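You operate a simulated robot arm through the tools that you are given. There is no shell and no other tool.

The job below is to be done with a simulated robot arm. You get a single attempt, and the scene is never put back.

TASK
Measure bush 1 on the caliper: pass it if 42 mm, else rework.
Fine: run the jaw back open.

It is judged by the outcome, as a careful person would: the job done as asked, and still so three seconds after it is handed in. It fails if anything else is knocked over, pushed out of place, dropped, spilled or broken.

THE ROBOT
A 7-joint arm with a two-finger parallel gripper, fixed in place. Base frame: the origin is on the floor under the middle of its stand, x ahead of it, y to its left, z up; the work surface is at about z = 800. Lengths are in mm, angles in rad, forces in N, time in s.
It reaches about 1372 mm from its shoulder. Its first joint turns from -2.601 to 2.601 rad. Payload 3.43 kg.
The TCP is the grasp point between the finger pads, 30 mm short of the fingertips. In the tool frame z runs along the fingers and y along their closing line. The gripper opens to 94 mm. The fingers are 28 mm wide and 10 mm thick; the gripper's body (50 by 96 mm) begins 55 mm behind the TCP.
Orientation is that of the tool frame in the base frame, as a unit quaternion [x, y, z, w]. With the fingers straight down and closing along the base's y, the tool's x points along the base's -x, its y along +y and its z along -z.

THE INTERFACE
- The arm moves only by the tool drive_tool. Its argument "plan" is a list of rows, each a list of 7 numbers: the finger opening in mm, from 0 to 94, then the shift along the base's x, y, z in mm, then the turn, a rotation vector about the base's x, y, z in rad. In form: [[gripper, dx, dy, dz, rx, ry, rz], ...]. A call has 1 to 20 rows; each row shifts and turns the commanded pose from where the row before left it. Rows are played at 5 a second. More than 50 mm and 0.15 rad between two rows, or a gripper value outside its range, and nothing of the call is played. Where a pose cannot be reached the arm comes as near as it can. A force on the tool above 50 N (or 10 N above the force at the start of the call, whichever is more), or a blocked arm, ends the call early, and 0.2 s more pass. Each finger travels about 45 mm/s and halts on what it meets, pressing with about 40 N; the grip force reading is that of the motor and also rises with nothing between the fingers. The clock runs only during rows and for 0.2 s after the last one: add rows that do not move to give the fingers time. The reply holds the time, the measured pose of the TCP, the force on the tool along the base axes, the opening and the grip force, in the units named above and with some noise, with the torque about the TCP (base axes, N m) and any sound that the robot's microphone picked up.
- Cameras (640 x 400 px; columns grow to the right, rows downward): "scene" is fixed at [229.1, 662.3, 1518.5]; the picture's right is [-0.93, -0.38, 0.00], its down [-0.13, 0.32, -0.94] and it looks along [0.36, -0.87, -0.35] (base axes); focal length 316 px, centre (320, 200). "wrist" rides on the gripper at [76, 14, -102] in the tool frame; the picture's right is [-0.18, 0.98, 0.00], its down [-0.75, -0.14, -0.64] and it looks along [-0.63, -0.12, 0.77] (tool axes); focal length 243 px, centre (320, 200). There is no depth. A picture from a camera that has moved, and an enlarged one, comes with that camera's place and axes in the base frame and with its lens. The place of the scene camera against the robot may be out by one fixed shift of up to 25 mm in any direction.
- get_image(camera): a new picture of that camera. It takes no simulated time.
- enlarge(camera, box): a new picture of the part [left, top, right, bottom] of that camera's present view, enlarged. It takes no simulated time.
- hand_in(): hands the job in; it is judged then, once.

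Places have to be worked out from the pictures, the camera data and where the tool is seen. Open the gripper and draw the arm clear of the work before you hand the job in, unless the task says otherwise.

The tools are called after "Request:" by a JSON object that holds its "api" and its "payload". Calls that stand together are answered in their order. drive_tool: Moves the arm, as the interface text tells. Its arguments: {"type":"object","properties":{"plan":{"type":"array","items":{"type":"array","items":{"type":"number"}}}},"required":["plan"]} The other tools are called the same way: get_image (camera) takes a picture; enlarge (camera, box) takes an enlarged picture of a part of a camera's view; hand_in () hands the job in.

At the start:

```text
clock: 0.0
ee_pos: [564.8, -594.8, 1030.1]
orientation: [-0.001, 1.0, 0.001, 0.001]
wrist_force: [0.2, -0.8, -0.1]
ft_torque: [0.01, 0.04, 0.01]
opening: 93.9
finger_force: 0.1
```

scene: 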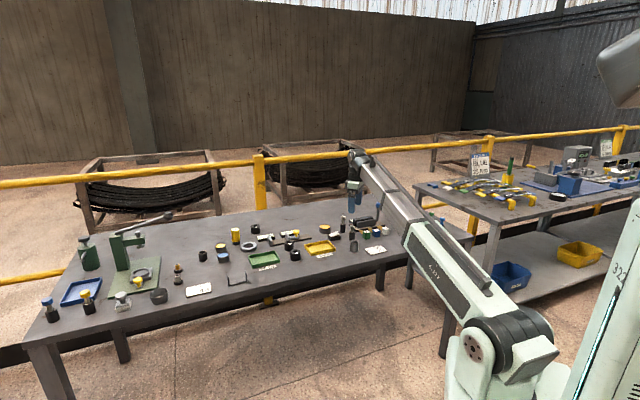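
wrist: 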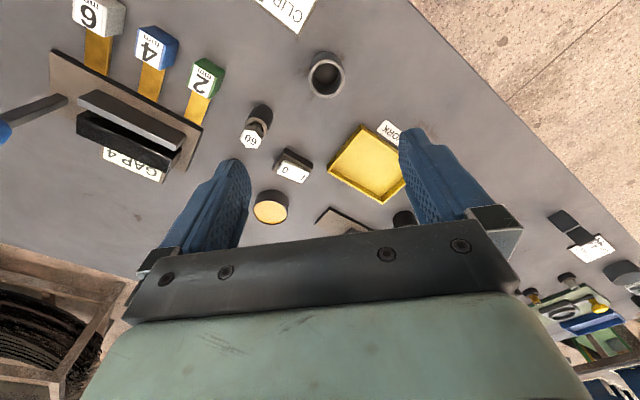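

I start by looking closely at the bench from the scene camera to find the caliper, bush 1 and the trays.

Request:
{"api": "enlarge", "payload": {"camera": "scene", "box": [200, 190, 400, 300]}}

Request:
{"api": "enlarge", "payload": {"camera": "scene", "box": [30, 200, 230, 325]}}

Request:
{"api": "enlarge", "payload": {"camera": "scene", "box": [410, 130, 640, 270]}}

Request:
{"api": "enlarge", "payload": {"camera": "wrist", "box": [220, 60, 440, 240]}}

```text
3.20 times, centred on (300, 245) of scene
camera zoom: at [229.1, 662.3, 1518.5], right [-0.93, -0.38, 0.0], down [-0.13, 0.32, -0.94], along [0.36, -0.87, -0.35], focal length 1010 px, centre (384, 56)
```

zoom: 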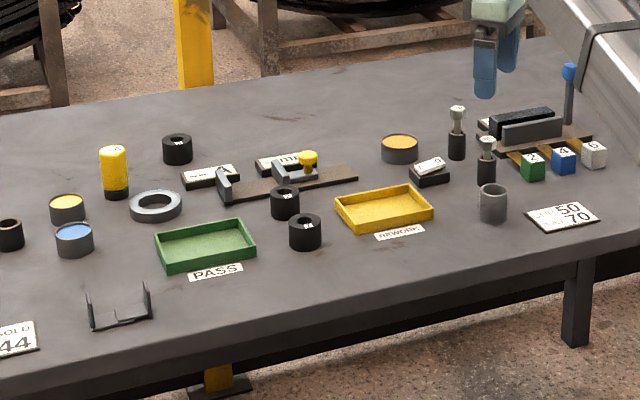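

```text
3.20 times, centred on (130, 262) of scene
camera zoom: at [229.1, 662.3, 1518.5], right [-0.93, -0.38, 0.0], down [-0.13, 0.32, -0.94], along [0.36, -0.87, -0.35], focal length 1010 px, centre (928, 0)
```

zoom: 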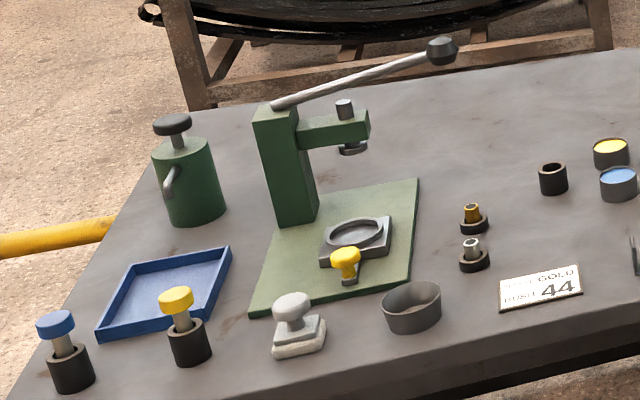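

```text
2.78 times, centred on (525, 200) of scene
camera zoom: at [229.1, 662.3, 1518.5], right [-0.93, -0.38, 0.0], down [-0.13, 0.32, -0.94], along [0.36, -0.87, -0.35], focal length 878 px, centre (-250, 200)
```

zoom: 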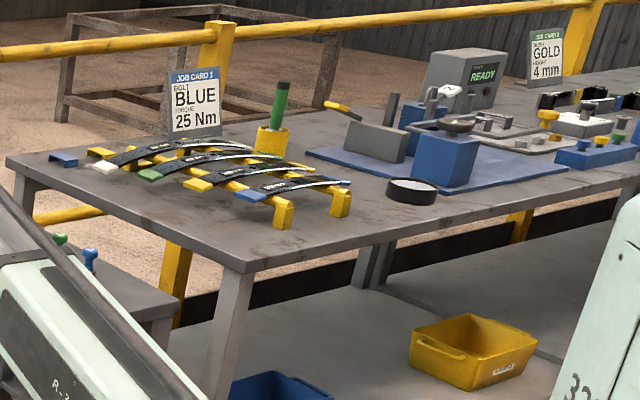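

```text
2.22 times, centred on (330, 150) of wrist
camera zoom: at [489.5, -581.6, 1132.0], right [0.18, 0.98, 0.0], down [0.75, -0.14, 0.64], along [0.63, -0.12, -0.77], focal length 539 px, centre (298, 311)
```

zoom: 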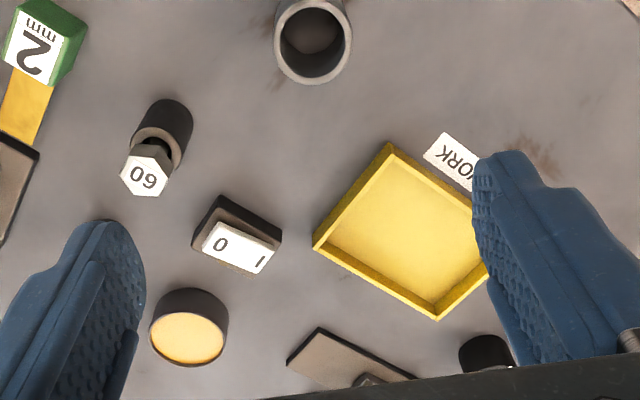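

The caliper looks to be the dark rail with a fixed jaw and a yellow-knobbed slider, with the black bushes near it. I zoom further to read the numbers and displays.

Request:
{"api": "enlarge", "payload": {"camera": "scene", "box": [255, 225, 315, 270]}}

Request:
{"api": "enlarge", "payload": {"camera": "scene", "box": [300, 225, 400, 270]}}

Request:
{"api": "enlarge", "payload": {"camera": "scene", "box": [195, 225, 265, 300]}}

Request:
{"api": "enlarge", "payload": {"camera": "scene", "box": [280, 240, 310, 270]}}

```text
8.89 times, centred on (285, 248) of scene
camera zoom: at [229.1, 662.3, 1518.5], right [-0.93, -0.38, 0.0], down [-0.13, 0.32, -0.94], along [0.36, -0.87, -0.35], focal length 2806 px, centre (631, -222)
```

zoom: 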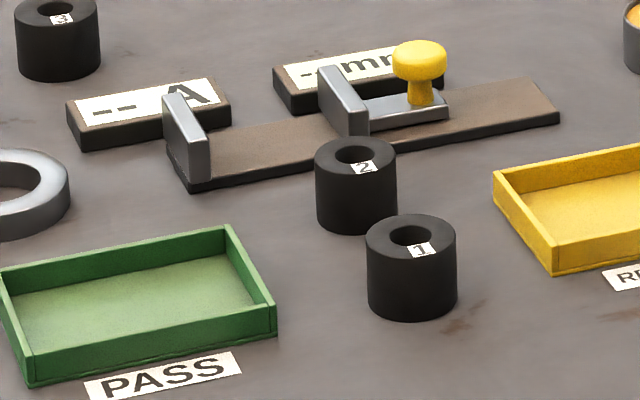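

```text
6.40 times, centred on (350, 248) of scene
camera zoom: at [229.1, 662.3, 1518.5], right [-0.93, -0.38, 0.0], down [-0.13, 0.32, -0.94], along [0.36, -0.87, -0.35], focal length 2020 px, centre (128, -104)
```

zoom: 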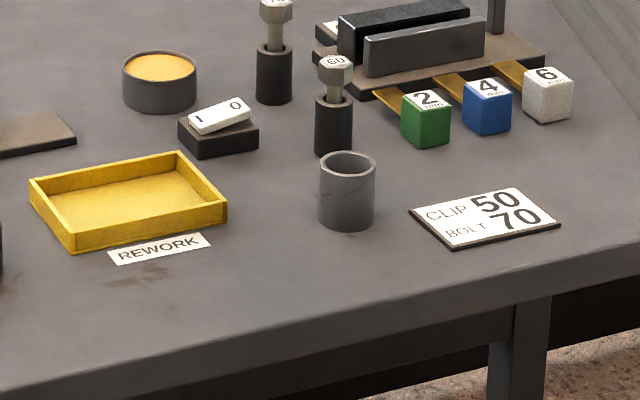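

```text
5.33 times, centred on (230, 262) of scene
camera zoom: at [229.1, 662.3, 1518.5], right [-0.93, -0.38, 0.0], down [-0.13, 0.32, -0.94], along [0.36, -0.87, -0.35], focal length 1684 px, centre (800, -133)
```

zoom: 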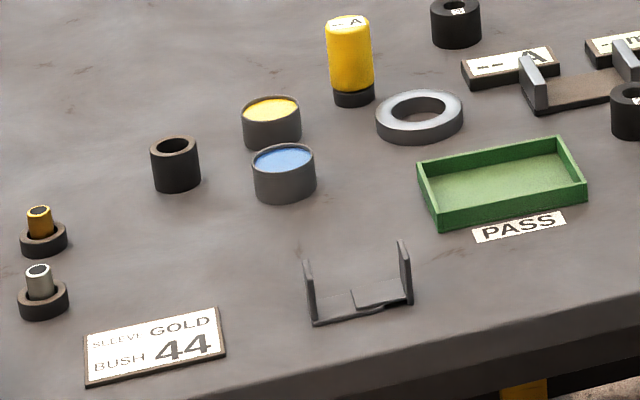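

```text
13.33 times, centred on (295, 255) of scene
camera zoom: at [229.1, 662.3, 1518.5], right [-0.93, -0.38, 0.0], down [-0.13, 0.32, -0.94], along [0.36, -0.87, -0.35], focal length 4209 px, centre (653, -533)
```

zoom: 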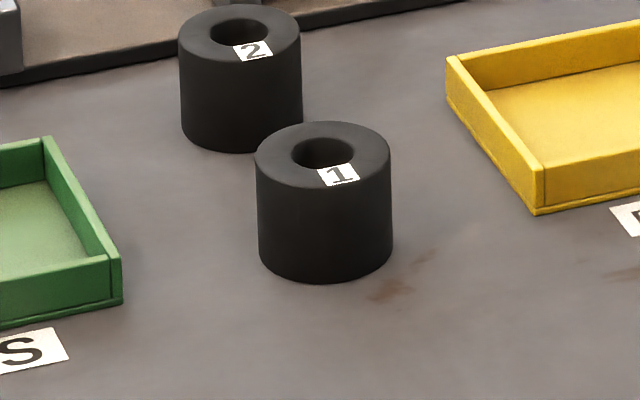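

Bush 1 stands right of the caliper (roughly x≈760, y≈-420), and the caliper's rail runs diagonally with the jaw currently open. I raise the arm and shift it toward +y so the wrist camera gets a good view of the caliper, bushes and both trays.

Request:
{"api": "drive_tool", "payload": {"plan": [[94, 10, 40, 20, 0, 0, 0], [94, 10, 40, 20, 0, 0, 0], [94, 10, 40, 20, 0, 0, 0], [94, 10, 30, 20, 0, 0, 0], [94, 0, 0, 0, 0, 0, 0], [94, 0, 0, 0, 0, 0, 0]]}}

Request:
{"api": "get_image", "payload": {"camera": "wrist"}}

```text
clock: 1.4
ee_pos: [600.6, -446.1, 1111.0]
orientation: [-0.001, 1.0, 0.0, 0.0]
wrist_force: [-0.4, -0.3, 0.6]
ft_torque: [0.01, 0.04, -0.03]
opening: 94.0
finger_force: 0.0
```

```text
taken
camera wrist: at [524.6, -431.8, 1212.1], right [0.18, 0.98, 0.0], down [0.75, -0.14, 0.64], along [0.63, -0.12, -0.77], focal length 243 px, centre (320, 200)
```

wrist: 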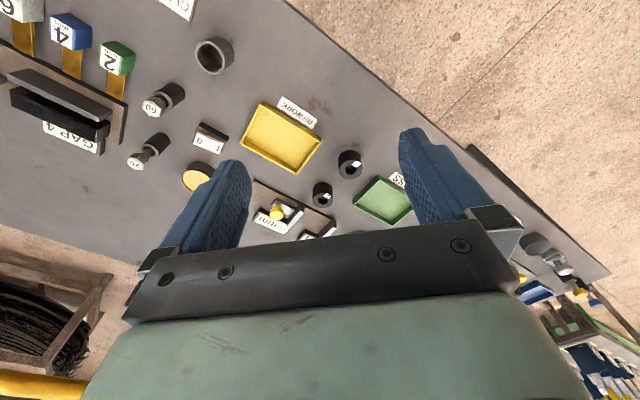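

The caliper is partly hidden by the gripper palm; I enlarge the middle of the view to locate the bushes, trays and slider.

Request:
{"api": "enlarge", "payload": {"camera": "wrist", "box": [230, 90, 430, 250]}}

```text
2.50 times, centred on (330, 170) of wrist
camera zoom: at [524.6, -431.8, 1212.1], right [0.18, 0.98, 0.0], down [0.75, -0.14, 0.64], along [0.63, -0.12, -0.77], focal length 606 px, centre (295, 275)
```

zoom: 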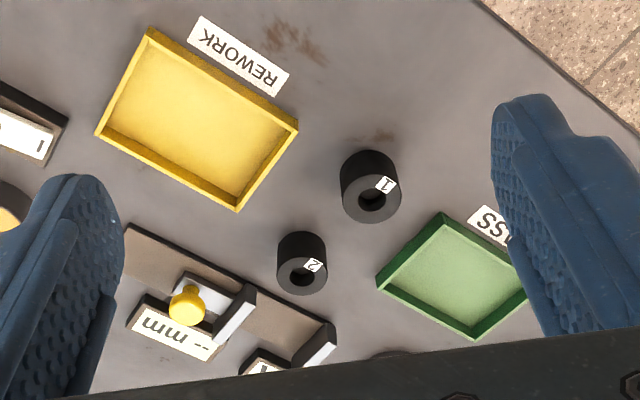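

From this view I put bush 1 at about (769,-422), bush 2 at (834,-485), REWORK tray at (703,-536), PASS tray at (883,-358), and the caliper from about (917,-487) fixed jaw to (840,-582) knob. I turn the tool about 0.75 rad so the closing line is across the rail and the wrist camera looks along it.

Request:
{"api": "drive_tool", "payload": {"plan": [[94, 15, -32, -2, 0, 0, 0.125], [94, 15, -32, -2, 0, 0, 0.125], [94, 15, -32, -2, 0, 0, 0.125], [94, 15, -32, -2, 0, 0, 0.125], [94, 15, -32, -2, 0, 0, 0.125], [94, 15, -32, -2, 0, 0, 0.125], [94, 0, 0, 0, 0, 0, 0], [94, 0, 0, 0, 0, 0, 0]]}}

Request:
{"api": "get_image", "payload": {"camera": "wrist"}}

Request:
{"api": "enlarge", "payload": {"camera": "wrist", "box": [230, 90, 430, 240]}}

```text
clock: 3.2
ee_pos: [696.7, -637.9, 1098.7]
orientation: [-0.367, 0.93, 0.0, 0.0]
wrist_force: [-0.2, 0.0, 0.1]
ft_torque: [0.03, 0.0, -0.01]
opening: 94.1
finger_force: 0.0
```

```text
taken
camera wrist: at [631.2, -680.3, 1199.9], right [-0.54, 0.84, 0.0], down [0.65, 0.41, 0.64], along [0.54, 0.34, -0.77], focal length 243 px, centre (320, 200)
```

wrist: 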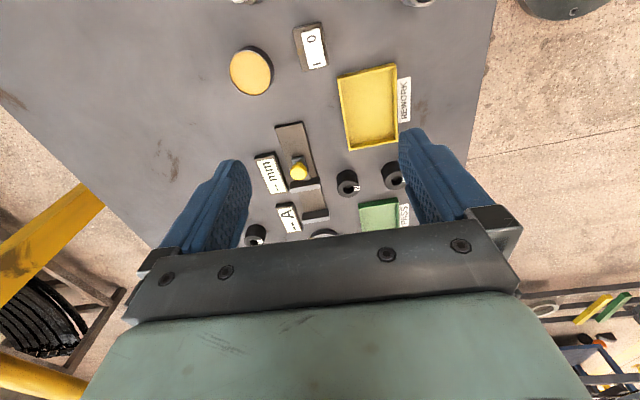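

```text
2.67 times, centred on (330, 165) of wrist
camera zoom: at [631.2, -680.3, 1199.9], right [-0.54, 0.84, 0.0], down [0.65, 0.41, 0.64], along [0.54, 0.34, -0.77], focal length 647 px, centre (293, 293)
```

zoom: 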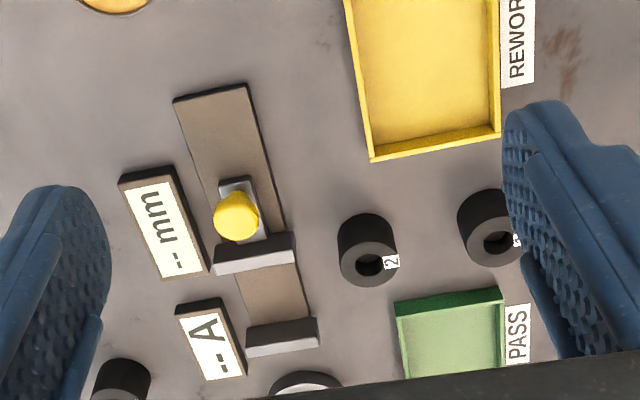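

The rail lies at about 45° with its centre line near x−y≈1435. I enlarge the caliper in this view for more accurate jaw positions.

Request:
{"api": "enlarge", "payload": {"camera": "wrist", "box": [255, 140, 345, 230]}}

Request:
{"api": "enlarge", "payload": {"camera": "wrist", "box": [330, 60, 430, 230]}}

```text
4.44 times, centred on (300, 185) of wrist
camera zoom: at [631.2, -680.3, 1199.9], right [-0.54, 0.84, 0.0], down [0.65, 0.41, 0.64], along [0.54, 0.34, -0.77], focal length 1078 px, centre (409, 267)
```

zoom: 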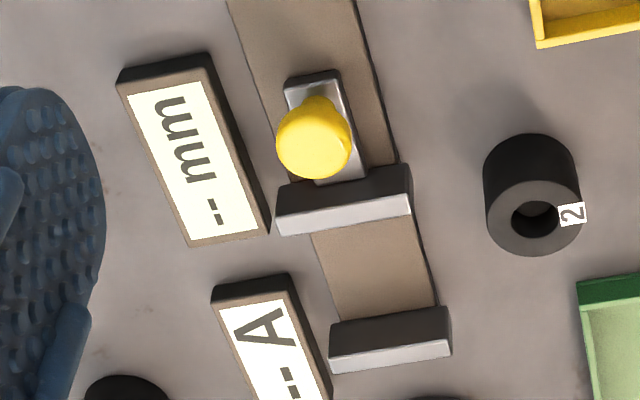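

```text
2.35 times, centred on (380, 145) of wrist
camera zoom: at [631.2, -680.3, 1199.9], right [-0.54, 0.84, 0.0], down [0.65, 0.41, 0.64], along [0.54, 0.34, -0.77], focal length 571 px, centre (179, 329)
```

zoom: 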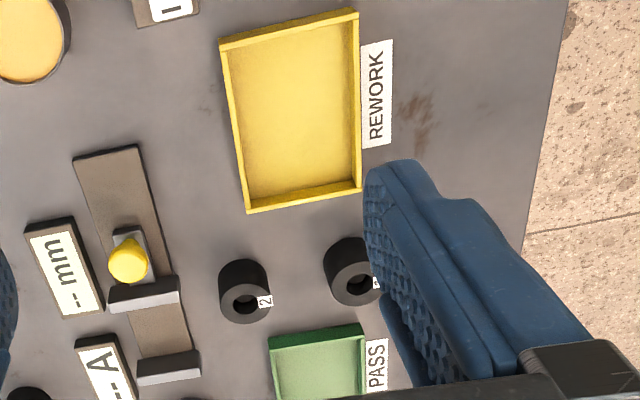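

The slider's inner face is ~76 mm from the fixed jaw (s≈237 to 314 along the rail, with s=(x+y)/√2), jaws about 23 mm high, rail about 49 mm wide. I now move above bush 1 with the tool turned to 45° for a refined fix on it.

Request:
{"api": "drive_tool", "payload": {"plan": [[94, 12.5, 35.6, -14, 0, 0, 0.034], [94, 12.5, 35.6, -14, 0, 0, 0], [94, 12.5, 35.6, -14, 0, 0, 0], [94, 12.5, 35.6, -14, 0, 0, 0], [94, 12.5, 35.6, -14, 0, 0, 0], [94, 12.5, 35.6, -14, 0, 0, 0], [94, 0, 0, 0, 0, 0, 0], [94, 0, 0, 0, 0, 0, 0]]}}

Request:
{"api": "get_image", "payload": {"camera": "wrist"}}

Request:
{"api": "enlarge", "payload": {"camera": "wrist", "box": [260, 30, 400, 180]}}

Request:
{"api": "enlarge", "payload": {"camera": "scene", "box": [230, 205, 350, 280]}}

```text
clock: 5.0
ee_pos: [769.3, -421.7, 1011.5]
orientation: [-0.382, 0.924, 0.0, 0.0]
wrist_force: [0.6, -0.6, -0.4]
ft_torque: [-0.04, 0.06, -0.03]
opening: 94.2
finger_force: 0.2
```

```text
taken
camera wrist: at [705.8, -466.1, 1112.1], right [-0.56, 0.83, 0.0], down [0.63, 0.43, 0.64], along [0.53, 0.36, -0.77], focal length 243 px, centre (320, 200)
```

wrist: 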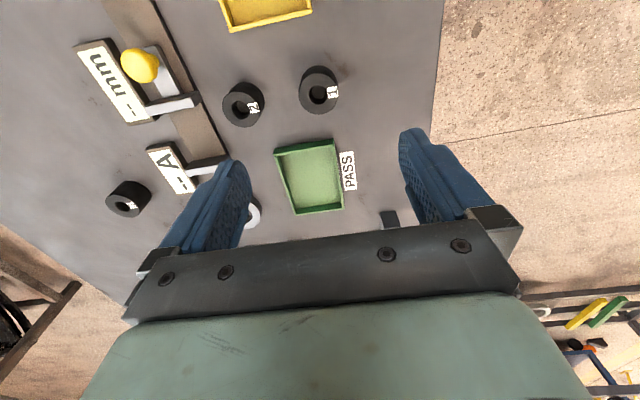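

```text
2.67 times, centred on (330, 105) of wrist
camera zoom: at [705.8, -466.1, 1112.1], right [-0.56, 0.83, 0.0], down [0.63, 0.43, 0.64], along [0.53, 0.36, -0.77], focal length 647 px, centre (293, 453)
```

zoom: 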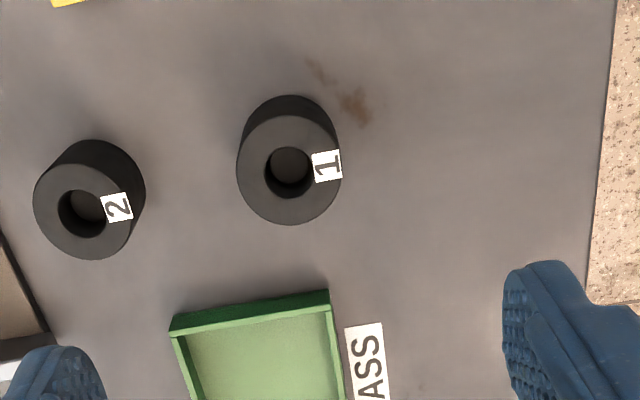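

```text
5.33 times, centred on (290, 242) of scene
camera zoom: at [229.1, 662.3, 1518.5], right [-0.93, -0.38, 0.0], down [-0.13, 0.32, -0.94], along [0.36, -0.87, -0.35], focal length 1684 px, centre (480, -27)
```

zoom: 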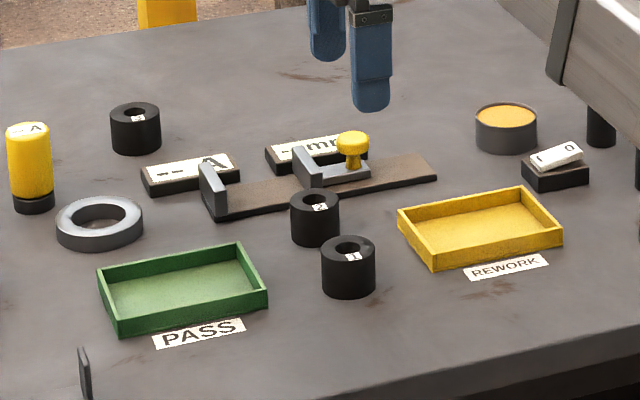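

Bush 1 resolves to about (774,-422), ~43 mm across and ~35 mm tall. I shift over it and come down most of the way with the fingers at 80 mm, then check alignment.

Request:
{"api": "drive_tool", "payload": {"plan": [[80, 4.5, -0.5, -30, 0, 0, 0], [80, 0, 0, -40, 0, 0, 0], [80, 0, 0, -40, 0, 0, 0], [80, 0, 0, 0, 0, 0, 0], [80, 0, 0, 0, 0, 0, 0]]}}

Request:
{"api": "get_image", "payload": {"camera": "wrist"}}

Request:
{"api": "enlarge", "payload": {"camera": "scene", "box": [250, 215, 340, 275]}}

```text
clock: 6.2
ee_pos: [772.4, -423.4, 902.6]
orientation: [-0.381, 0.924, 0.001, 0.0]
wrist_force: [-0.3, -0.2, -0.1]
ft_torque: [0.01, 0.02, -0.02]
opening: 80.3
finger_force: 0.0
```

```text
taken
camera wrist: at [708.7, -467.9, 1003.7], right [-0.56, 0.83, 0.0], down [0.63, 0.43, 0.64], along [0.53, 0.36, -0.77], focal length 243 px, centre (320, 200)
```

wrist: 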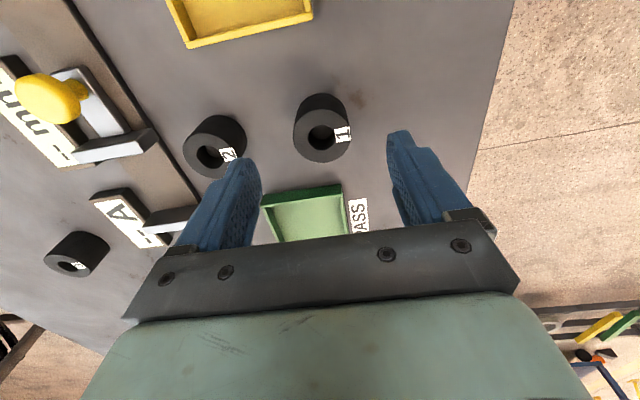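

```text
6.67 times, centred on (295, 245) of scene
camera zoom: at [229.1, 662.3, 1518.5], right [-0.93, -0.38, 0.0], down [-0.13, 0.32, -0.94], along [0.36, -0.87, -0.35], focal length 2105 px, centre (487, -100)
```

zoom: 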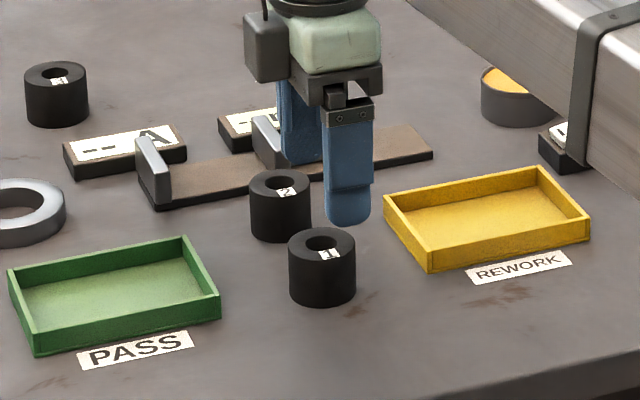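

Alignment is confirmed: bush 1 at about (774,-423), under the TCP at (772,-423). I descend to about z=838 and close on it.

Request:
{"api": "drive_tool", "payload": {"plan": [[80, 1, 0, -32, 0, 0, 0], [80, 0, 0, -32, 0, 0, 0], [80, 0, 0, 0, 0, 0, 0], [60, 0, 0, 0, 0, 0, 0], [45, 0, 0, 0, 0, 0, 0], [36, 0, 0, 0, 0, 0, 0], [36, 0, 0, 0, 0, 0, 0], [36, 0, 0, 0, 0, 0, 0], [36, 0, 0, 0, 0, 0, 0]]}}

Request:
{"api": "get_image", "payload": {"camera": "wrist"}}

```text
clock: 8.2
ee_pos: [775.2, -423.1, 838.4]
orientation: [-0.382, 0.924, 0.0, 0.0]
wrist_force: [0.6, 0.4, 0.0]
ft_torque: [-0.03, 0.0, 0.04]
opening: 42.9
finger_force: 39.7
```

```text
taken
camera wrist: at [712.2, -467.0, 939.9], right [-0.56, 0.83, 0.0], down [0.63, 0.43, 0.64], along [0.53, 0.36, -0.77], focal length 243 px, centre (320, 200)
```

wrist: 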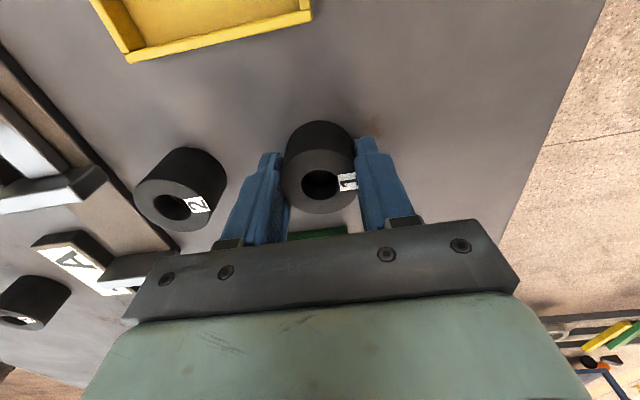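

Bush 1 is gripped at 42.9 mm reading, well centred. I lift it by 90 mm and carry it over the gap between the caliper jaws at about (919,-516).

Request:
{"api": "drive_tool", "payload": {"plan": [[36, 0, 0, 30, 0, 0, 0], [36, 0, 0, 30, 0, 0, 0], [36, 0, 0, 30, 0, 0, 0], [36, 36, -23.4, 0, 0, 0, 0], [36, 36, -23.4, 0, 0, 0, 0], [36, 36, -23.4, 0, 0, 0, 0], [36, 36, -23.3, 0, 0, 0, 0], [36, 0, 0, 0, 0, 0, 0], [36, 0, 0, 0, 0, 0, 0]]}}

Request:
{"api": "get_image", "payload": {"camera": "wrist"}}

Request:
{"api": "enlarge", "payload": {"camera": "scene", "box": [250, 205, 340, 265]}}

Request:
{"api": "enlarge", "payload": {"camera": "wrist", "box": [250, 60, 400, 240]}}

```text
clock: 10.2
ee_pos: [920.4, -516.6, 930.2]
orientation: [-0.382, 0.924, 0.0, 0.0]
wrist_force: [0.2, -0.4, 0.2]
ft_torque: [0.01, 0.04, -0.03]
opening: 42.5
finger_force: 39.8
```

```text
taken
camera wrist: at [857.5, -561.7, 1031.8], right [-0.56, 0.83, 0.0], down [0.63, 0.43, 0.64], along [0.53, 0.36, -0.77], focal length 243 px, centre (320, 200)
```

wrist: 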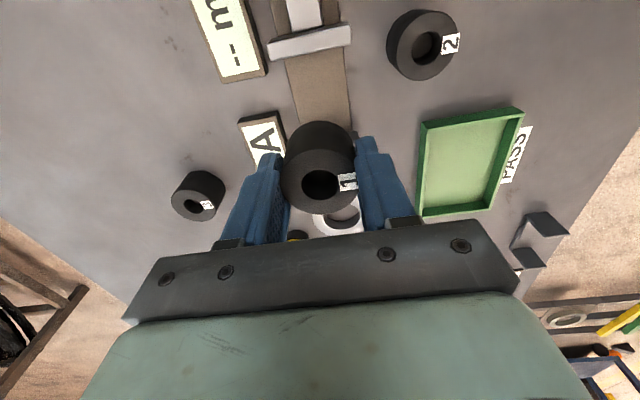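

```text
6.67 times, centred on (295, 235) of scene
camera zoom: at [229.1, 662.3, 1518.5], right [-0.93, -0.38, 0.0], down [-0.13, 0.32, -0.94], along [0.36, -0.87, -0.35], focal length 2105 px, centre (487, -33)
```

zoom: 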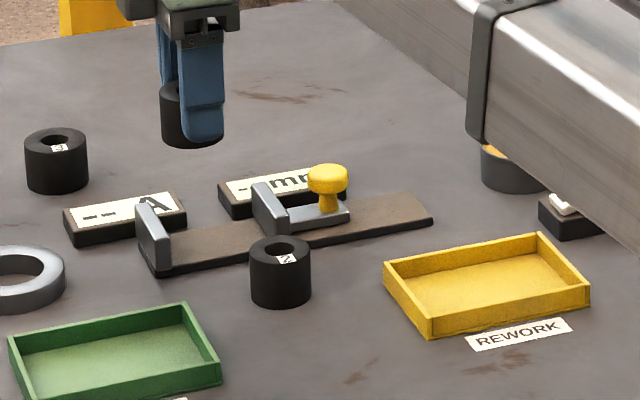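

```text
2.22 times, centred on (325, 150) of wrist
camera zoom: at [857.5, -561.7, 1031.8], right [-0.56, 0.83, 0.0], down [0.63, 0.43, 0.64], along [0.53, 0.36, -0.77], focal length 539 px, centre (309, 311)
```

zoom: 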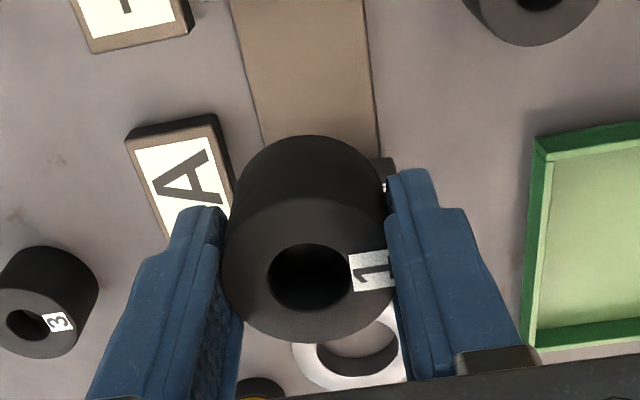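

The bush is over the rail (x−y≈1437 vs. rail centre 1436) and about 7–10 mm clear of the fixed jaw. I lower to just above the rail in steps, backing off slightly from the fixed jaw.

Request:
{"api": "drive_tool", "payload": {"plan": [[36, -1.5, -1.5, -25, 0, 0, 0], [36, 0, 0, -25, 0, 0, 0], [36, 0, 0, -20, 0, 0, 0], [36, 0, 0, -8, 0, 0, 0], [36, 0, 0, 0, 0, 0, 0], [36, 0, 0, 0, 0, 0, 0]]}}

Request:
{"api": "get_image", "payload": {"camera": "wrist"}}

Request:
{"api": "enlarge", "payload": {"camera": "scene", "box": [255, 215, 315, 255]}}

```text
clock: 11.6
ee_pos: [917.3, -521.3, 853.5]
orientation: [-0.383, 0.924, 0.0, 0.0]
wrist_force: [-0.2, -1.1, -1.2]
ft_torque: [0.02, -0.01, 0.01]
opening: 42.7
finger_force: 40.1
```

```text
taken
camera wrist: at [854.6, -565.1, 954.5], right [-0.56, 0.83, 0.0], down [0.63, 0.43, 0.64], along [0.53, 0.36, -0.77], focal length 243 px, centre (320, 200)
```

wrist: 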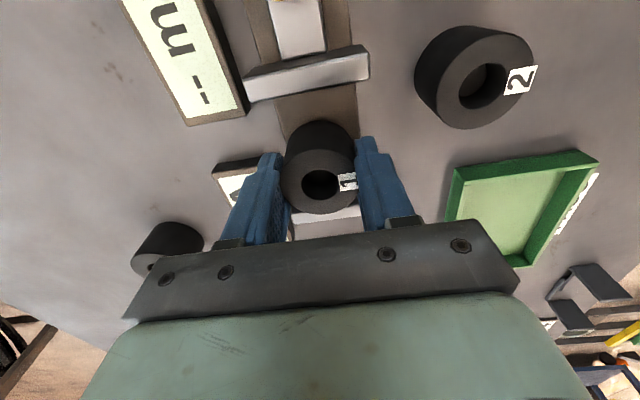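

```text
10.00 times, centred on (285, 235) of scene
camera zoom: at [229.1, 662.3, 1518.5], right [-0.93, -0.38, 0.0], down [-0.13, 0.32, -0.94], along [0.36, -0.87, -0.35], focal length 3157 px, centre (670, -150)
```

zoom: 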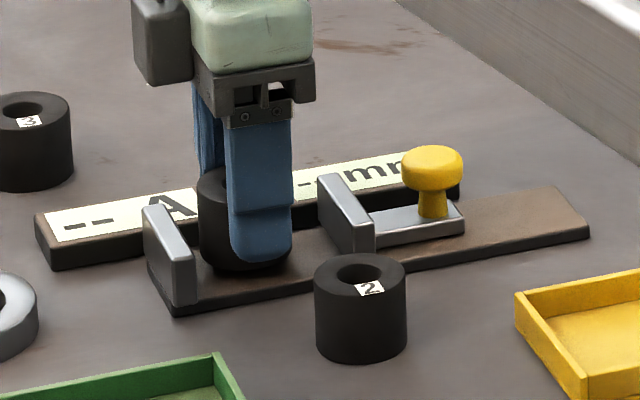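

The bush is hovering a few mm over the rail between the jaws with clear gaps. I lower by small steps until I feel contact.

Request:
{"api": "drive_tool", "payload": {"plan": [[36, 0, 0, -3, 0, 0, 0], [36, 0, 0, -2, 0, 0, 0], [36, 0, 0, -2, 0, 0, 0], [36, 0, 0, 0, 0, 0, 0]]}}

Request:
{"api": "enlarge", "payload": {"camera": "scene", "box": [255, 215, 315, 255]}}

```text
clock: 12.6
ee_pos: [918.4, -520.0, 847.1]
orientation: [-0.381, 0.925, -0.001, 0.0]
wrist_force: [0.3, -1.0, 5.2]
ft_torque: [-0.01, 0.01, 0.0]
opening: 42.7
finger_force: 40.2
```

```text
10.00 times, centred on (285, 235) of scene
camera zoom: at [229.1, 662.3, 1518.5], right [-0.93, -0.38, 0.0], down [-0.13, 0.32, -0.94], along [0.36, -0.87, -0.35], focal length 3157 px, centre (670, -150)
```

zoom: 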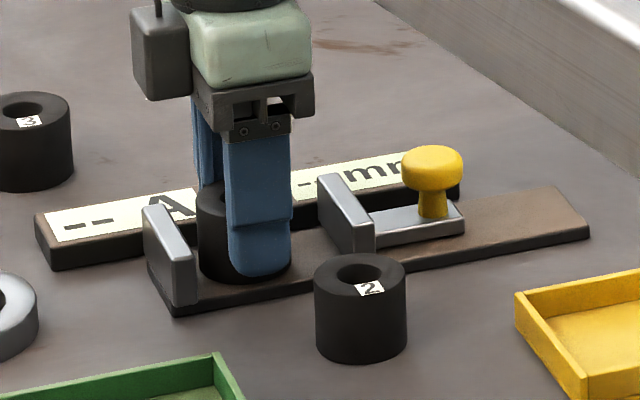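

Vertical force rose to about 5 N, so the bush is resting on the rail. I open the fingers modestly to release and rise straight up.

Request:
{"api": "drive_tool", "payload": {"plan": [[46, 0, 0, 0, 0, 0, 0], [54, 0, 0, 0, 0, 0, 0], [58, 0, 0, 0, 0, 0, 0], [58, 0, 0, 0, 0, 0, 0], [58, 0, 0, 10, 0, 0, 0], [58, 0, 0, 30, 0, 0, 0], [58, 0, 0, 40, 0, 0, 0], [58, 0, 0, 30, 0, 0, 0], [58, 0, 0, 0, 0, 0, 0], [58, 0, 0, 0, 0, 0, 0]]}}

Request:
{"api": "get_image", "payload": {"camera": "wrist"}}

Request:
{"api": "enlarge", "payload": {"camera": "scene", "box": [255, 215, 315, 255]}}

```text
clock: 14.8
ee_pos: [916.2, -518.0, 954.2]
orientation: [-0.382, 0.924, 0.0, 0.0]
wrist_force: [0.4, -0.4, 0.5]
ft_torque: [0.0, -0.01, -0.02]
opening: 57.9
finger_force: 0.1
```

```text
taken
camera wrist: at [852.7, -562.4, 1055.8], right [-0.56, 0.83, 0.0], down [0.63, 0.43, 0.64], along [0.53, 0.36, -0.77], focal length 243 px, centre (320, 200)
```

wrist: 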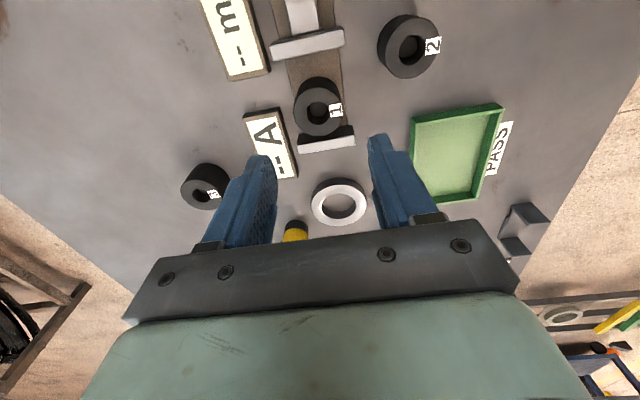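

```text
10.00 times, centred on (285, 235) of scene
camera zoom: at [229.1, 662.3, 1518.5], right [-0.93, -0.38, 0.0], down [-0.13, 0.32, -0.94], along [0.36, -0.87, -0.35], focal length 3157 px, centre (670, -150)
```

zoom: 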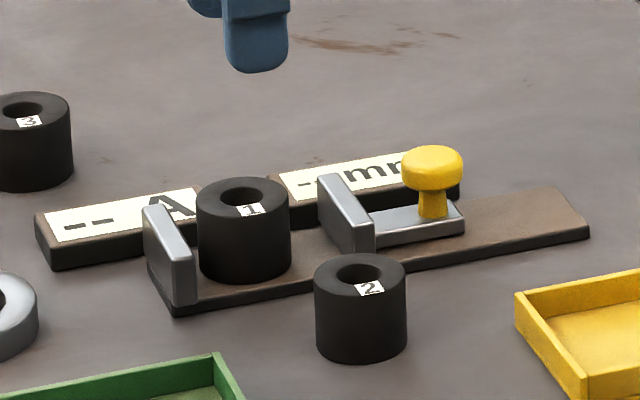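

Bush 1 stands squarely on the rail between the jaws. The slider's knob is on the centreline at about (850,-586), cap at roughly z 829–847; I move above it and check before descending.

Request:
{"api": "drive_tool", "payload": {"plan": [[58, -33.5, -33.5, 0, 0, 0, 0], [58, -33.5, -33.5, 0, 0, 0, 0], [58, 0, 0, -20, 0, 0, 0], [58, 0, 0, 0, 0, 0, 0], [58, 0, 0, 0, 0, 0, 0]]}}

Request:
{"api": "get_image", "payload": {"camera": "wrist"}}

Request:
{"api": "enlarge", "payload": {"camera": "wrist", "box": [250, 40, 400, 220]}}

Request:
{"api": "enlarge", "payload": {"camera": "scene", "box": [255, 205, 330, 255]}}

```text
clock: 16.0
ee_pos: [848.7, -585.2, 934.1]
orientation: [-0.382, 0.924, 0.0, 0.0]
wrist_force: [0.5, -0.7, -0.1]
ft_torque: [0.0, -0.03, 0.0]
opening: 57.7
finger_force: 0.0
```

```text
taken
camera wrist: at [785.4, -631.2, 1035.8], right [-0.56, 0.83, 0.0], down [0.63, 0.43, 0.64], along [0.53, 0.36, -0.77], focal length 243 px, centre (320, 200)
```

wrist: 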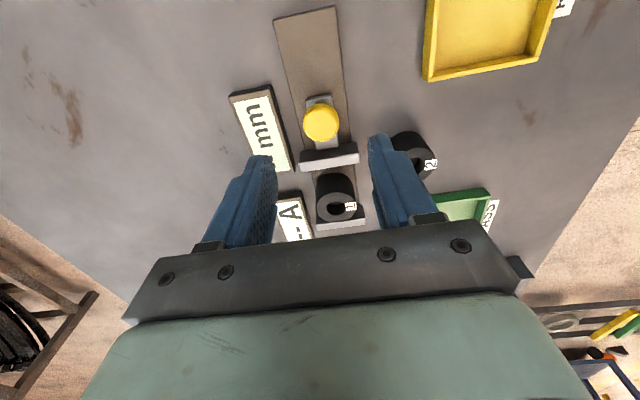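

```text
2.22 times, centred on (325, 130) of wrist
camera zoom: at [785.4, -631.2, 1035.8], right [-0.56, 0.83, 0.0], down [0.63, 0.43, 0.64], along [0.53, 0.36, -0.77], focal length 539 px, centre (309, 356)
```

zoom: 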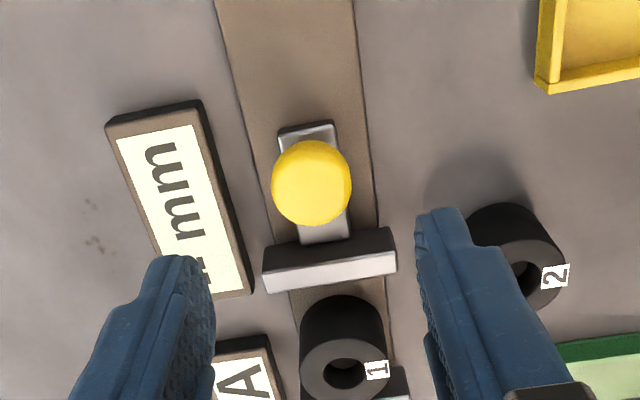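

```text
8.00 times, centred on (292, 230) of scene
camera zoom: at [229.1, 662.3, 1518.5], right [-0.93, -0.38, 0.0], down [-0.13, 0.32, -0.94], along [0.36, -0.87, -0.35], focal length 2526 px, centre (540, -40)
```

zoom: 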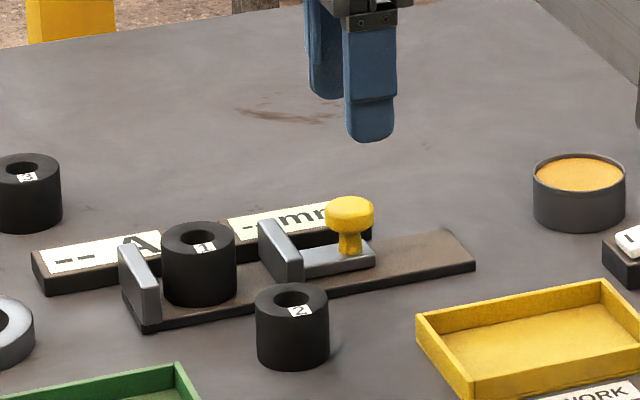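

The knob is at (850,-586), directly under the tool. I descend to z≈850 and close on the knob's cap.

Request:
{"api": "drive_tool", "payload": {"plan": [[58, 1.2, -1, -40, 0, 0, 0], [58, 0, 0, -30, 0, 0, 0], [58, 0, 0, -14, 0, 0, 0], [58, 0, 0, 0, 0, 0, 0], [46, 0, 0, 0, 0, 0, 0], [34, 0, 0, 0, 0, 0, 0], [24, 0, 0, 0, 0, 0, 0], [24, 0, 0, 0, 0, 0, 0], [24, 0, 0, 0, 0, 0, 0]]}}

Request:
{"api": "get_image", "payload": {"camera": "wrist"}}

Request:
{"api": "enlarge", "payload": {"camera": "scene", "box": [255, 205, 330, 255]}}

```text
clock: 18.0
ee_pos: [850.8, -586.6, 851.7]
orientation: [-0.382, 0.924, 0.001, 0.0]
wrist_force: [-13.3, 12.9, -4.9]
ft_torque: [0.12, 0.12, 0.03]
opening: 34.2
finger_force: 8.8
```

```text
taken
camera wrist: at [787.8, -631.7, 952.9], right [-0.56, 0.83, 0.0], down [0.63, 0.43, 0.64], along [0.53, 0.36, -0.77], focal length 243 px, centre (320, 200)
```

wrist: 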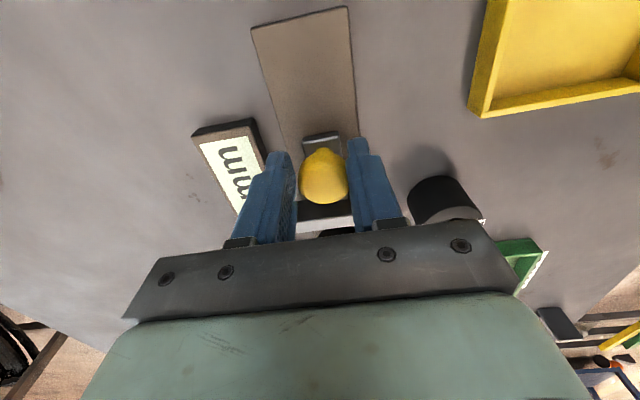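

```text
8.00 times, centred on (292, 230) of scene
camera zoom: at [229.1, 662.3, 1518.5], right [-0.93, -0.38, 0.0], down [-0.13, 0.32, -0.94], along [0.36, -0.87, -0.35], focal length 2526 px, centre (540, -40)
```

zoom: 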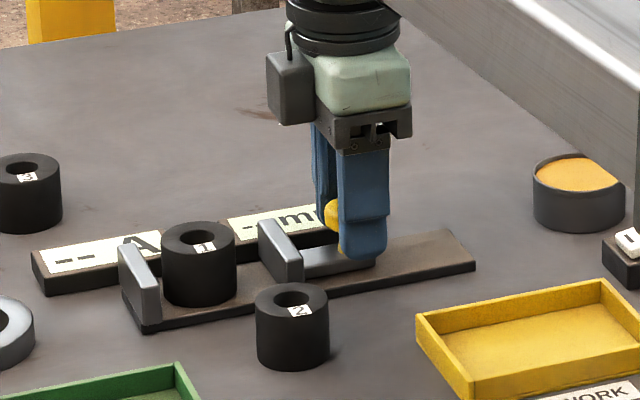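

The right-hand finger touched the knob first (lateral force ~18 N, opening 34), so the tool is about 2.5 mm off across the rail. I shift toward (−x,+y) to centre on the knob while closing.

Request:
{"api": "drive_tool", "payload": {"plan": [[36, -1.0, 1.0, 0, 0, 0, 0], [34, -0.9, 0.9, 0, 0, 0, 0], [30, 0, 0, 0, 0, 0, 0], [24, 0, 0, 0, 0, 0, 0], [24, 0, 0, 0, 0, 0, 0]]}}

Request:
{"api": "get_image", "payload": {"camera": "wrist"}}

```text
clock: 19.2
ee_pos: [850.1, -585.7, 853.0]
orientation: [-0.382, 0.924, 0.0, 0.0]
wrist_force: [-0.6, 1.2, 1.7]
ft_torque: [0.03, -0.01, -0.07]
opening: 29.5
finger_force: 45.1
```

```text
taken
camera wrist: at [786.6, -629.5, 953.7], right [-0.56, 0.83, 0.0], down [0.63, 0.43, 0.64], along [0.53, 0.36, -0.77], focal length 243 px, centre (320, 200)
```

wrist: 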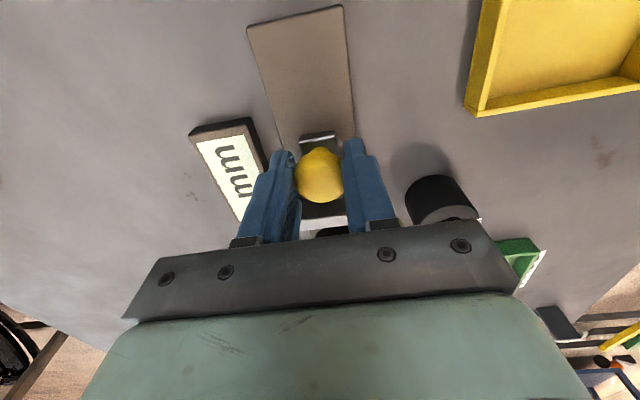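

The knob is held evenly now (29.5 mm, side force near zero). I run the slider toward the bush along the rail in small steps, watching the force.

Request:
{"api": "drive_tool", "payload": {"plan": [[24, 2, 2, 0, 0, 0, 0], [24, 2, 2, 0, 0, 0, 0], [24, 2, 2, 0, 0, 0, 0], [24, 2, 2, 0, 0, 0, 0], [24, 2, 2, 0, 0, 0, 0], [24, 2, 2, 0, 0, 0, 0], [24, 2, 2, 0, 0, 0, 0], [24, 0, 0, 0, 0, 0, 0]]}}

Request:
{"api": "enlarge", "payload": {"camera": "scene", "box": [255, 205, 330, 255]}}

```text
clock: 21.0
ee_pos: [864.6, -572.1, 851.9]
orientation: [-0.382, 0.924, 0.001, 0.0]
wrist_force: [-8.3, 7.5, 3.2]
ft_torque: [0.04, 0.2, 0.08]
opening: 29.4
finger_force: 45.3
```

```text
8.00 times, centred on (292, 230) of scene
camera zoom: at [229.1, 662.3, 1518.5], right [-0.93, -0.38, 0.0], down [-0.13, 0.32, -0.94], along [0.36, -0.87, -0.35], focal length 2526 px, centre (540, -40)
```

zoom: 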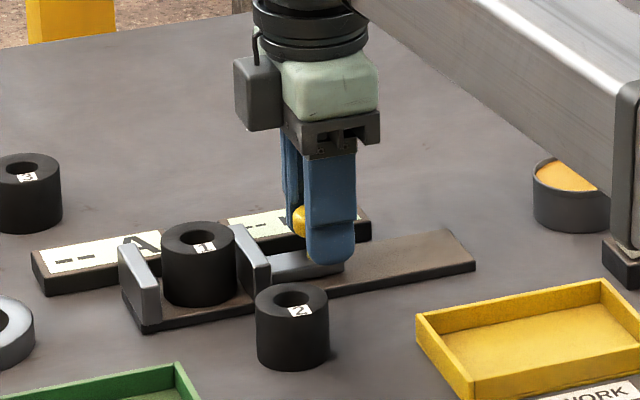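

The slider moved ~20 mm with it, with only a small side load (rail slightly over 45°). I correct that slightly and continue in finer steps.

Request:
{"api": "drive_tool", "payload": {"plan": [[24, 0.6, 1.4, 0, 0, 0, 0], [24, 0.9, 1.1, 0, 0, 0, 0], [24, 0.9, 1.1, 0, 0, 0, 0], [24, 0.9, 1.1, 0, 0, 0, 0], [24, 0, 0, 0, 0, 0, 0]]}}

Request:
{"api": "enlarge", "payload": {"camera": "scene", "box": [255, 205, 330, 255]}}

Request:
{"api": "get_image", "payload": {"camera": "wrist"}}

```text
clock: 22.2
ee_pos: [867.2, -567.1, 850.9]
orientation: [-0.382, 0.924, 0.0, 0.0]
wrist_force: [-0.2, -1.3, 6.6]
ft_torque: [-0.12, 0.04, -0.03]
opening: 29.5
finger_force: 44.9
```

```text
8.00 times, centred on (292, 230) of scene
camera zoom: at [229.1, 662.3, 1518.5], right [-0.93, -0.38, 0.0], down [-0.13, 0.32, -0.94], along [0.36, -0.87, -0.35], focal length 2526 px, centre (540, -40)
```

zoom: 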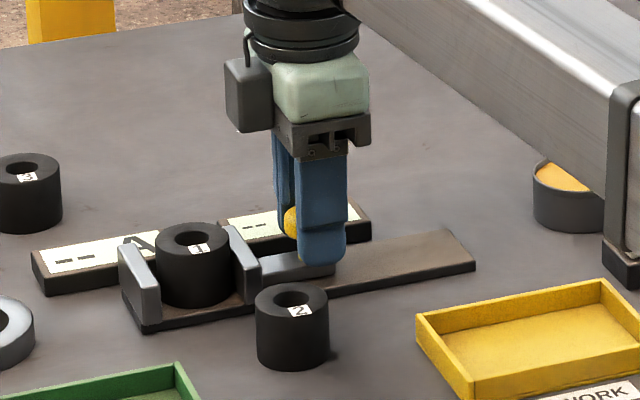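

```text
taken
camera wrist: at [804.5, -611.4, 953.6], right [-0.56, 0.83, 0.0], down [0.63, 0.43, 0.64], along [0.53, 0.36, -0.77], focal length 243 px, centre (320, 200)
```

wrist: 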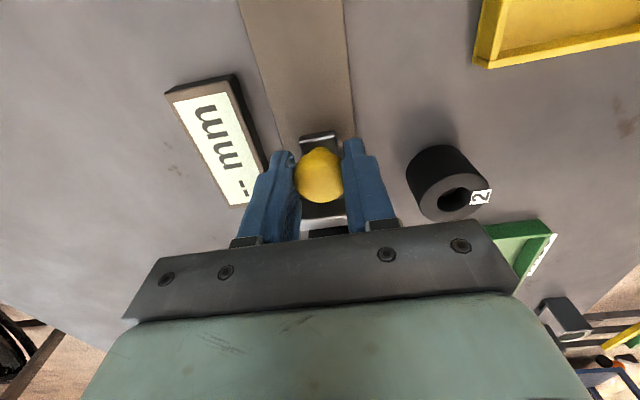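

The slider has reached the bush and is starting to slide it toward the fixed jaw. I continue in ~1 mm steps with a force stop in mind.

Request:
{"api": "drive_tool", "payload": {"plan": [[24, 0.68, 0.74, 0.3, 0, 0, 0], [24, 0.68, 0.74, 0.3, 0, 0, 0], [24, 0.68, 0.74, 0, 0, 0, 0], [24, 0.68, 0.74, 0, 0, 0, 0], [24, 0, 0, 0, 0, 0, 0]]}}

Request:
{"api": "enlarge", "payload": {"camera": "scene", "box": [255, 215, 315, 255]}}

Request:
{"api": "enlarge", "payload": {"camera": "wrist", "box": [160, 60, 300, 220]}}

```text
clock: 23.4
ee_pos: [871.0, -565.0, 853.3]
orientation: [-0.382, 0.924, -0.001, 0.0]
wrist_force: [8.5, -10.3, -4.8]
ft_torque: [-0.2, -0.17, -0.06]
opening: 29.5
finger_force: 44.8
```

```text
10.00 times, centred on (285, 235) of scene
camera zoom: at [229.1, 662.3, 1518.5], right [-0.93, -0.38, 0.0], down [-0.13, 0.32, -0.94], along [0.36, -0.87, -0.35], focal length 3157 px, centre (670, -150)
```

zoom: 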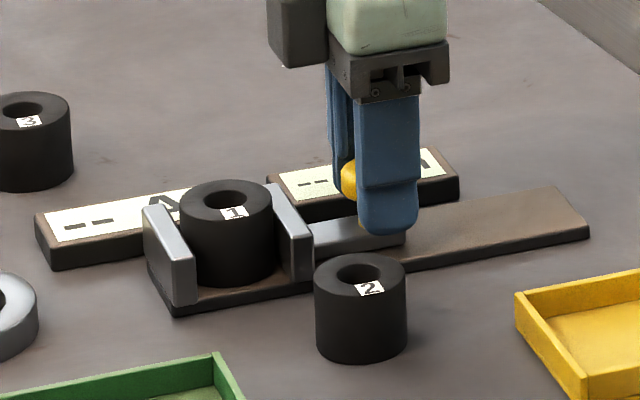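

```text
2.50 times, centred on (230, 140) of wrist
camera zoom: at [807.8, -608.1, 953.6], right [-0.56, 0.83, 0.0], down [0.63, 0.43, 0.64], along [0.53, 0.36, -0.77], focal length 606 px, centre (545, 350)
```

zoom: 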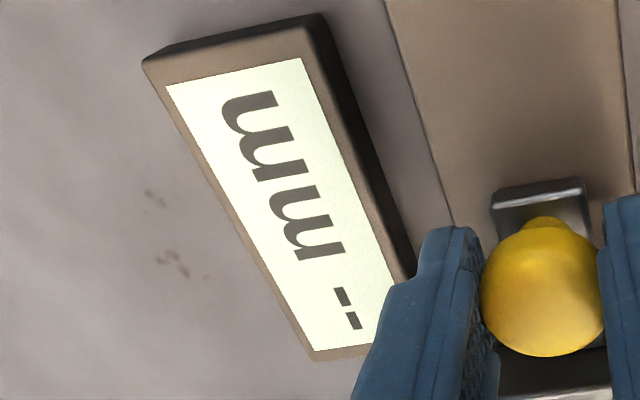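

Bush 1 is nearly touching the fixed jaw, and the display still shows "-- mm". I undo the slight side bias and continue 1 mm at a time.

Request:
{"api": "drive_tool", "payload": {"plan": [[24, 1.1, 0.3, -0.3, 0, 0, 0], [24, 0.7, 0.7, 0, 0, 0, 0], [24, 0.7, 0.7, 0, 0, 0, 0], [24, 0, 0, 0, 0, 0, 0]]}}

Request:
{"api": "enlarge", "payload": {"camera": "scene", "box": [255, 215, 315, 255]}}

Request:
{"api": "enlarge", "payload": {"camera": "wrist", "box": [160, 60, 300, 220]}}

```text
clock: 24.4
ee_pos: [871.1, -562.3, 850.9]
orientation: [-0.382, 0.924, 0.0, -0.001]
wrist_force: [0.4, -19.6, -2.3]
ft_torque: [0.38, -0.58, -0.05]
opening: 29.3
finger_force: 44.9
```

```text
10.00 times, centred on (285, 235) of scene
camera zoom: at [229.1, 662.3, 1518.5], right [-0.93, -0.38, 0.0], down [-0.13, 0.32, -0.94], along [0.36, -0.87, -0.35], focal length 3157 px, centre (670, -150)
```

zoom: 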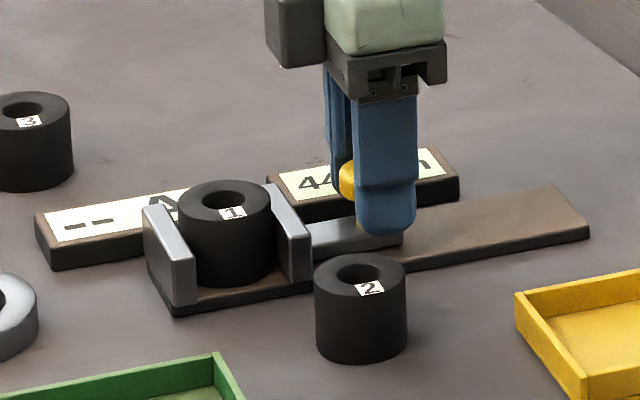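

```text
2.50 times, centred on (230, 140) of wrist
camera zoom: at [808.6, -607.4, 953.8], right [-0.56, 0.83, 0.0], down [0.63, 0.43, 0.64], along [0.53, 0.36, -0.77], focal length 606 px, centre (545, 350)
```

zoom: 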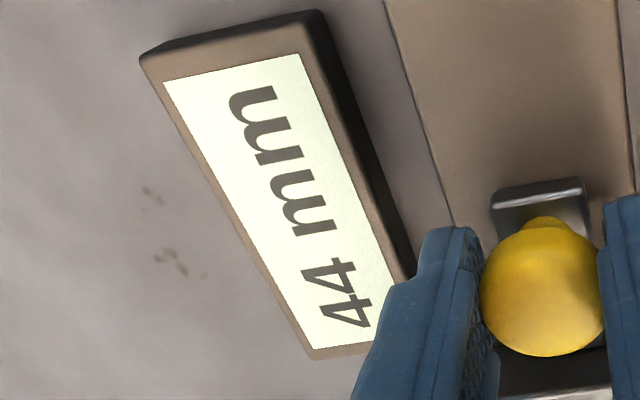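

The display now reads 44 mm with about 14 N along the rail. I press slightly further to be sure the bush is fully seated and that the reading is stable.

Request:
{"api": "drive_tool", "payload": {"plan": [[24, 0.7, 0.5, 0, 0, 0, 0], [24, 0, 0, 0, 0, 0, 0], [24, 0.6, 0.5, 0, 0, 0, 0], [24, 0, 0, 0, 0, 0, 0], [24, 0, 0, 0, 0, 0, 0]]}}

Request:
{"api": "enlarge", "payload": {"camera": "wrist", "box": [160, 60, 300, 220]}}

Request:
{"api": "enlarge", "payload": {"camera": "scene", "box": [255, 215, 315, 255]}}

```text
clock: 25.6
ee_pos: [872.5, -562.4, 853.4]
orientation: [-0.382, 0.924, -0.001, -0.003]
wrist_force: [-18.0, -23.4, 3.4]
ft_torque: [-0.24, 0.2, -0.02]
opening: 29.6
finger_force: 45.2
```

```text
2.50 times, centred on (230, 140) of wrist
camera zoom: at [809.9, -606.2, 954.0], right [-0.56, 0.83, 0.0], down [0.64, 0.43, 0.64], along [0.53, 0.36, -0.77], focal length 606 px, centre (545, 350)
```

zoom: 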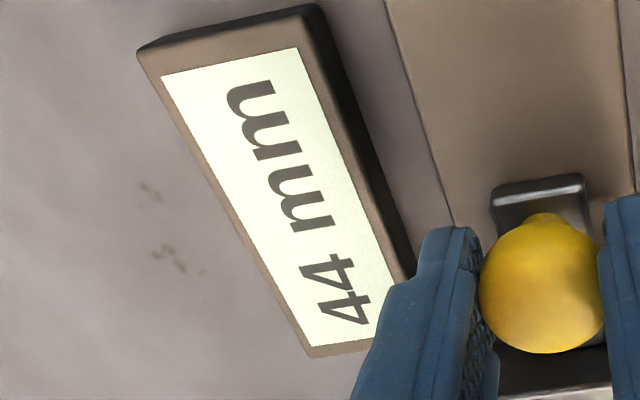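

```text
10.00 times, centred on (285, 235) of scene
camera zoom: at [229.1, 662.3, 1518.5], right [-0.93, -0.38, 0.0], down [-0.13, 0.32, -0.94], along [0.36, -0.87, -0.35], focal length 3157 px, centre (670, -150)
```

zoom: 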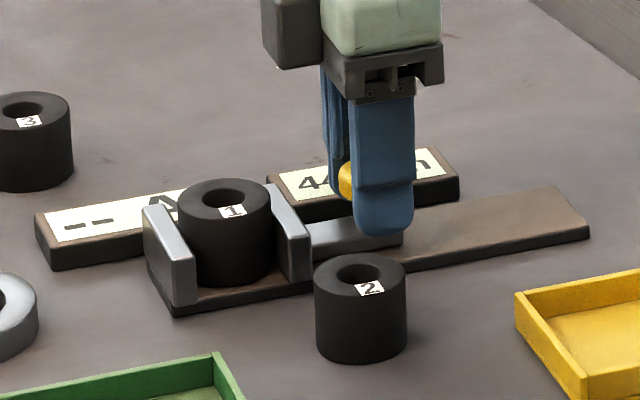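

The reading holds at 44 mm under ~29 N of firm seating (and my measured jaw travel agrees: ~76−32≈44). So bush 1 is not 42 mm and goes to REWORK. I first run the jaw back open along the rail, still holding the knob.

Request:
{"api": "drive_tool", "payload": {"plan": [[24, -1.2, -1.2, 0, 0, 0, 0], [24, -2, -2, 0, 0, 0, 0], [24, -2, -2, 0, 0, 0, 0], [24, -2, -2, 0, 0, 0, 0], [24, -2, -2, 0, 0, 0, 0], [24, -2, -2, 0, 0, 0, 0], [24, -2, -2, 0, 0, 0, 0], [24, 0, 0, 0, 0, 0, 0]]}}

Request:
{"api": "enlarge", "payload": {"camera": "scene", "box": [255, 215, 315, 255]}}

```text
clock: 27.4
ee_pos: [860.8, -574.3, 852.5]
orientation: [-0.381, 0.924, 0.0, 0.0]
wrist_force: [-0.9, 2.0, 0.6]
ft_torque: [0.94, -0.94, -0.06]
opening: 29.4
finger_force: 44.4
```

```text
10.00 times, centred on (285, 235) of scene
camera zoom: at [229.1, 662.3, 1518.5], right [-0.93, -0.38, 0.0], down [-0.13, 0.32, -0.94], along [0.36, -0.87, -0.35], focal length 3157 px, centre (670, -150)
```

zoom: 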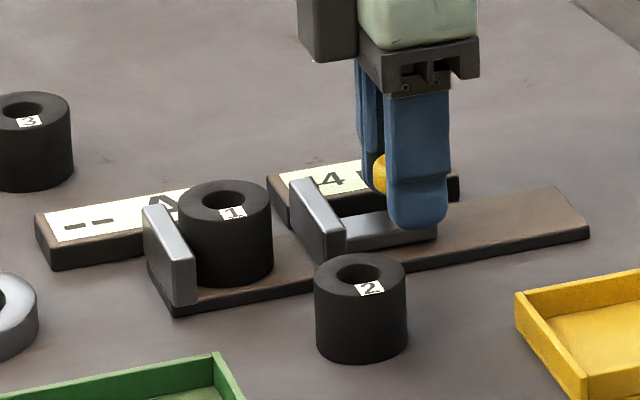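

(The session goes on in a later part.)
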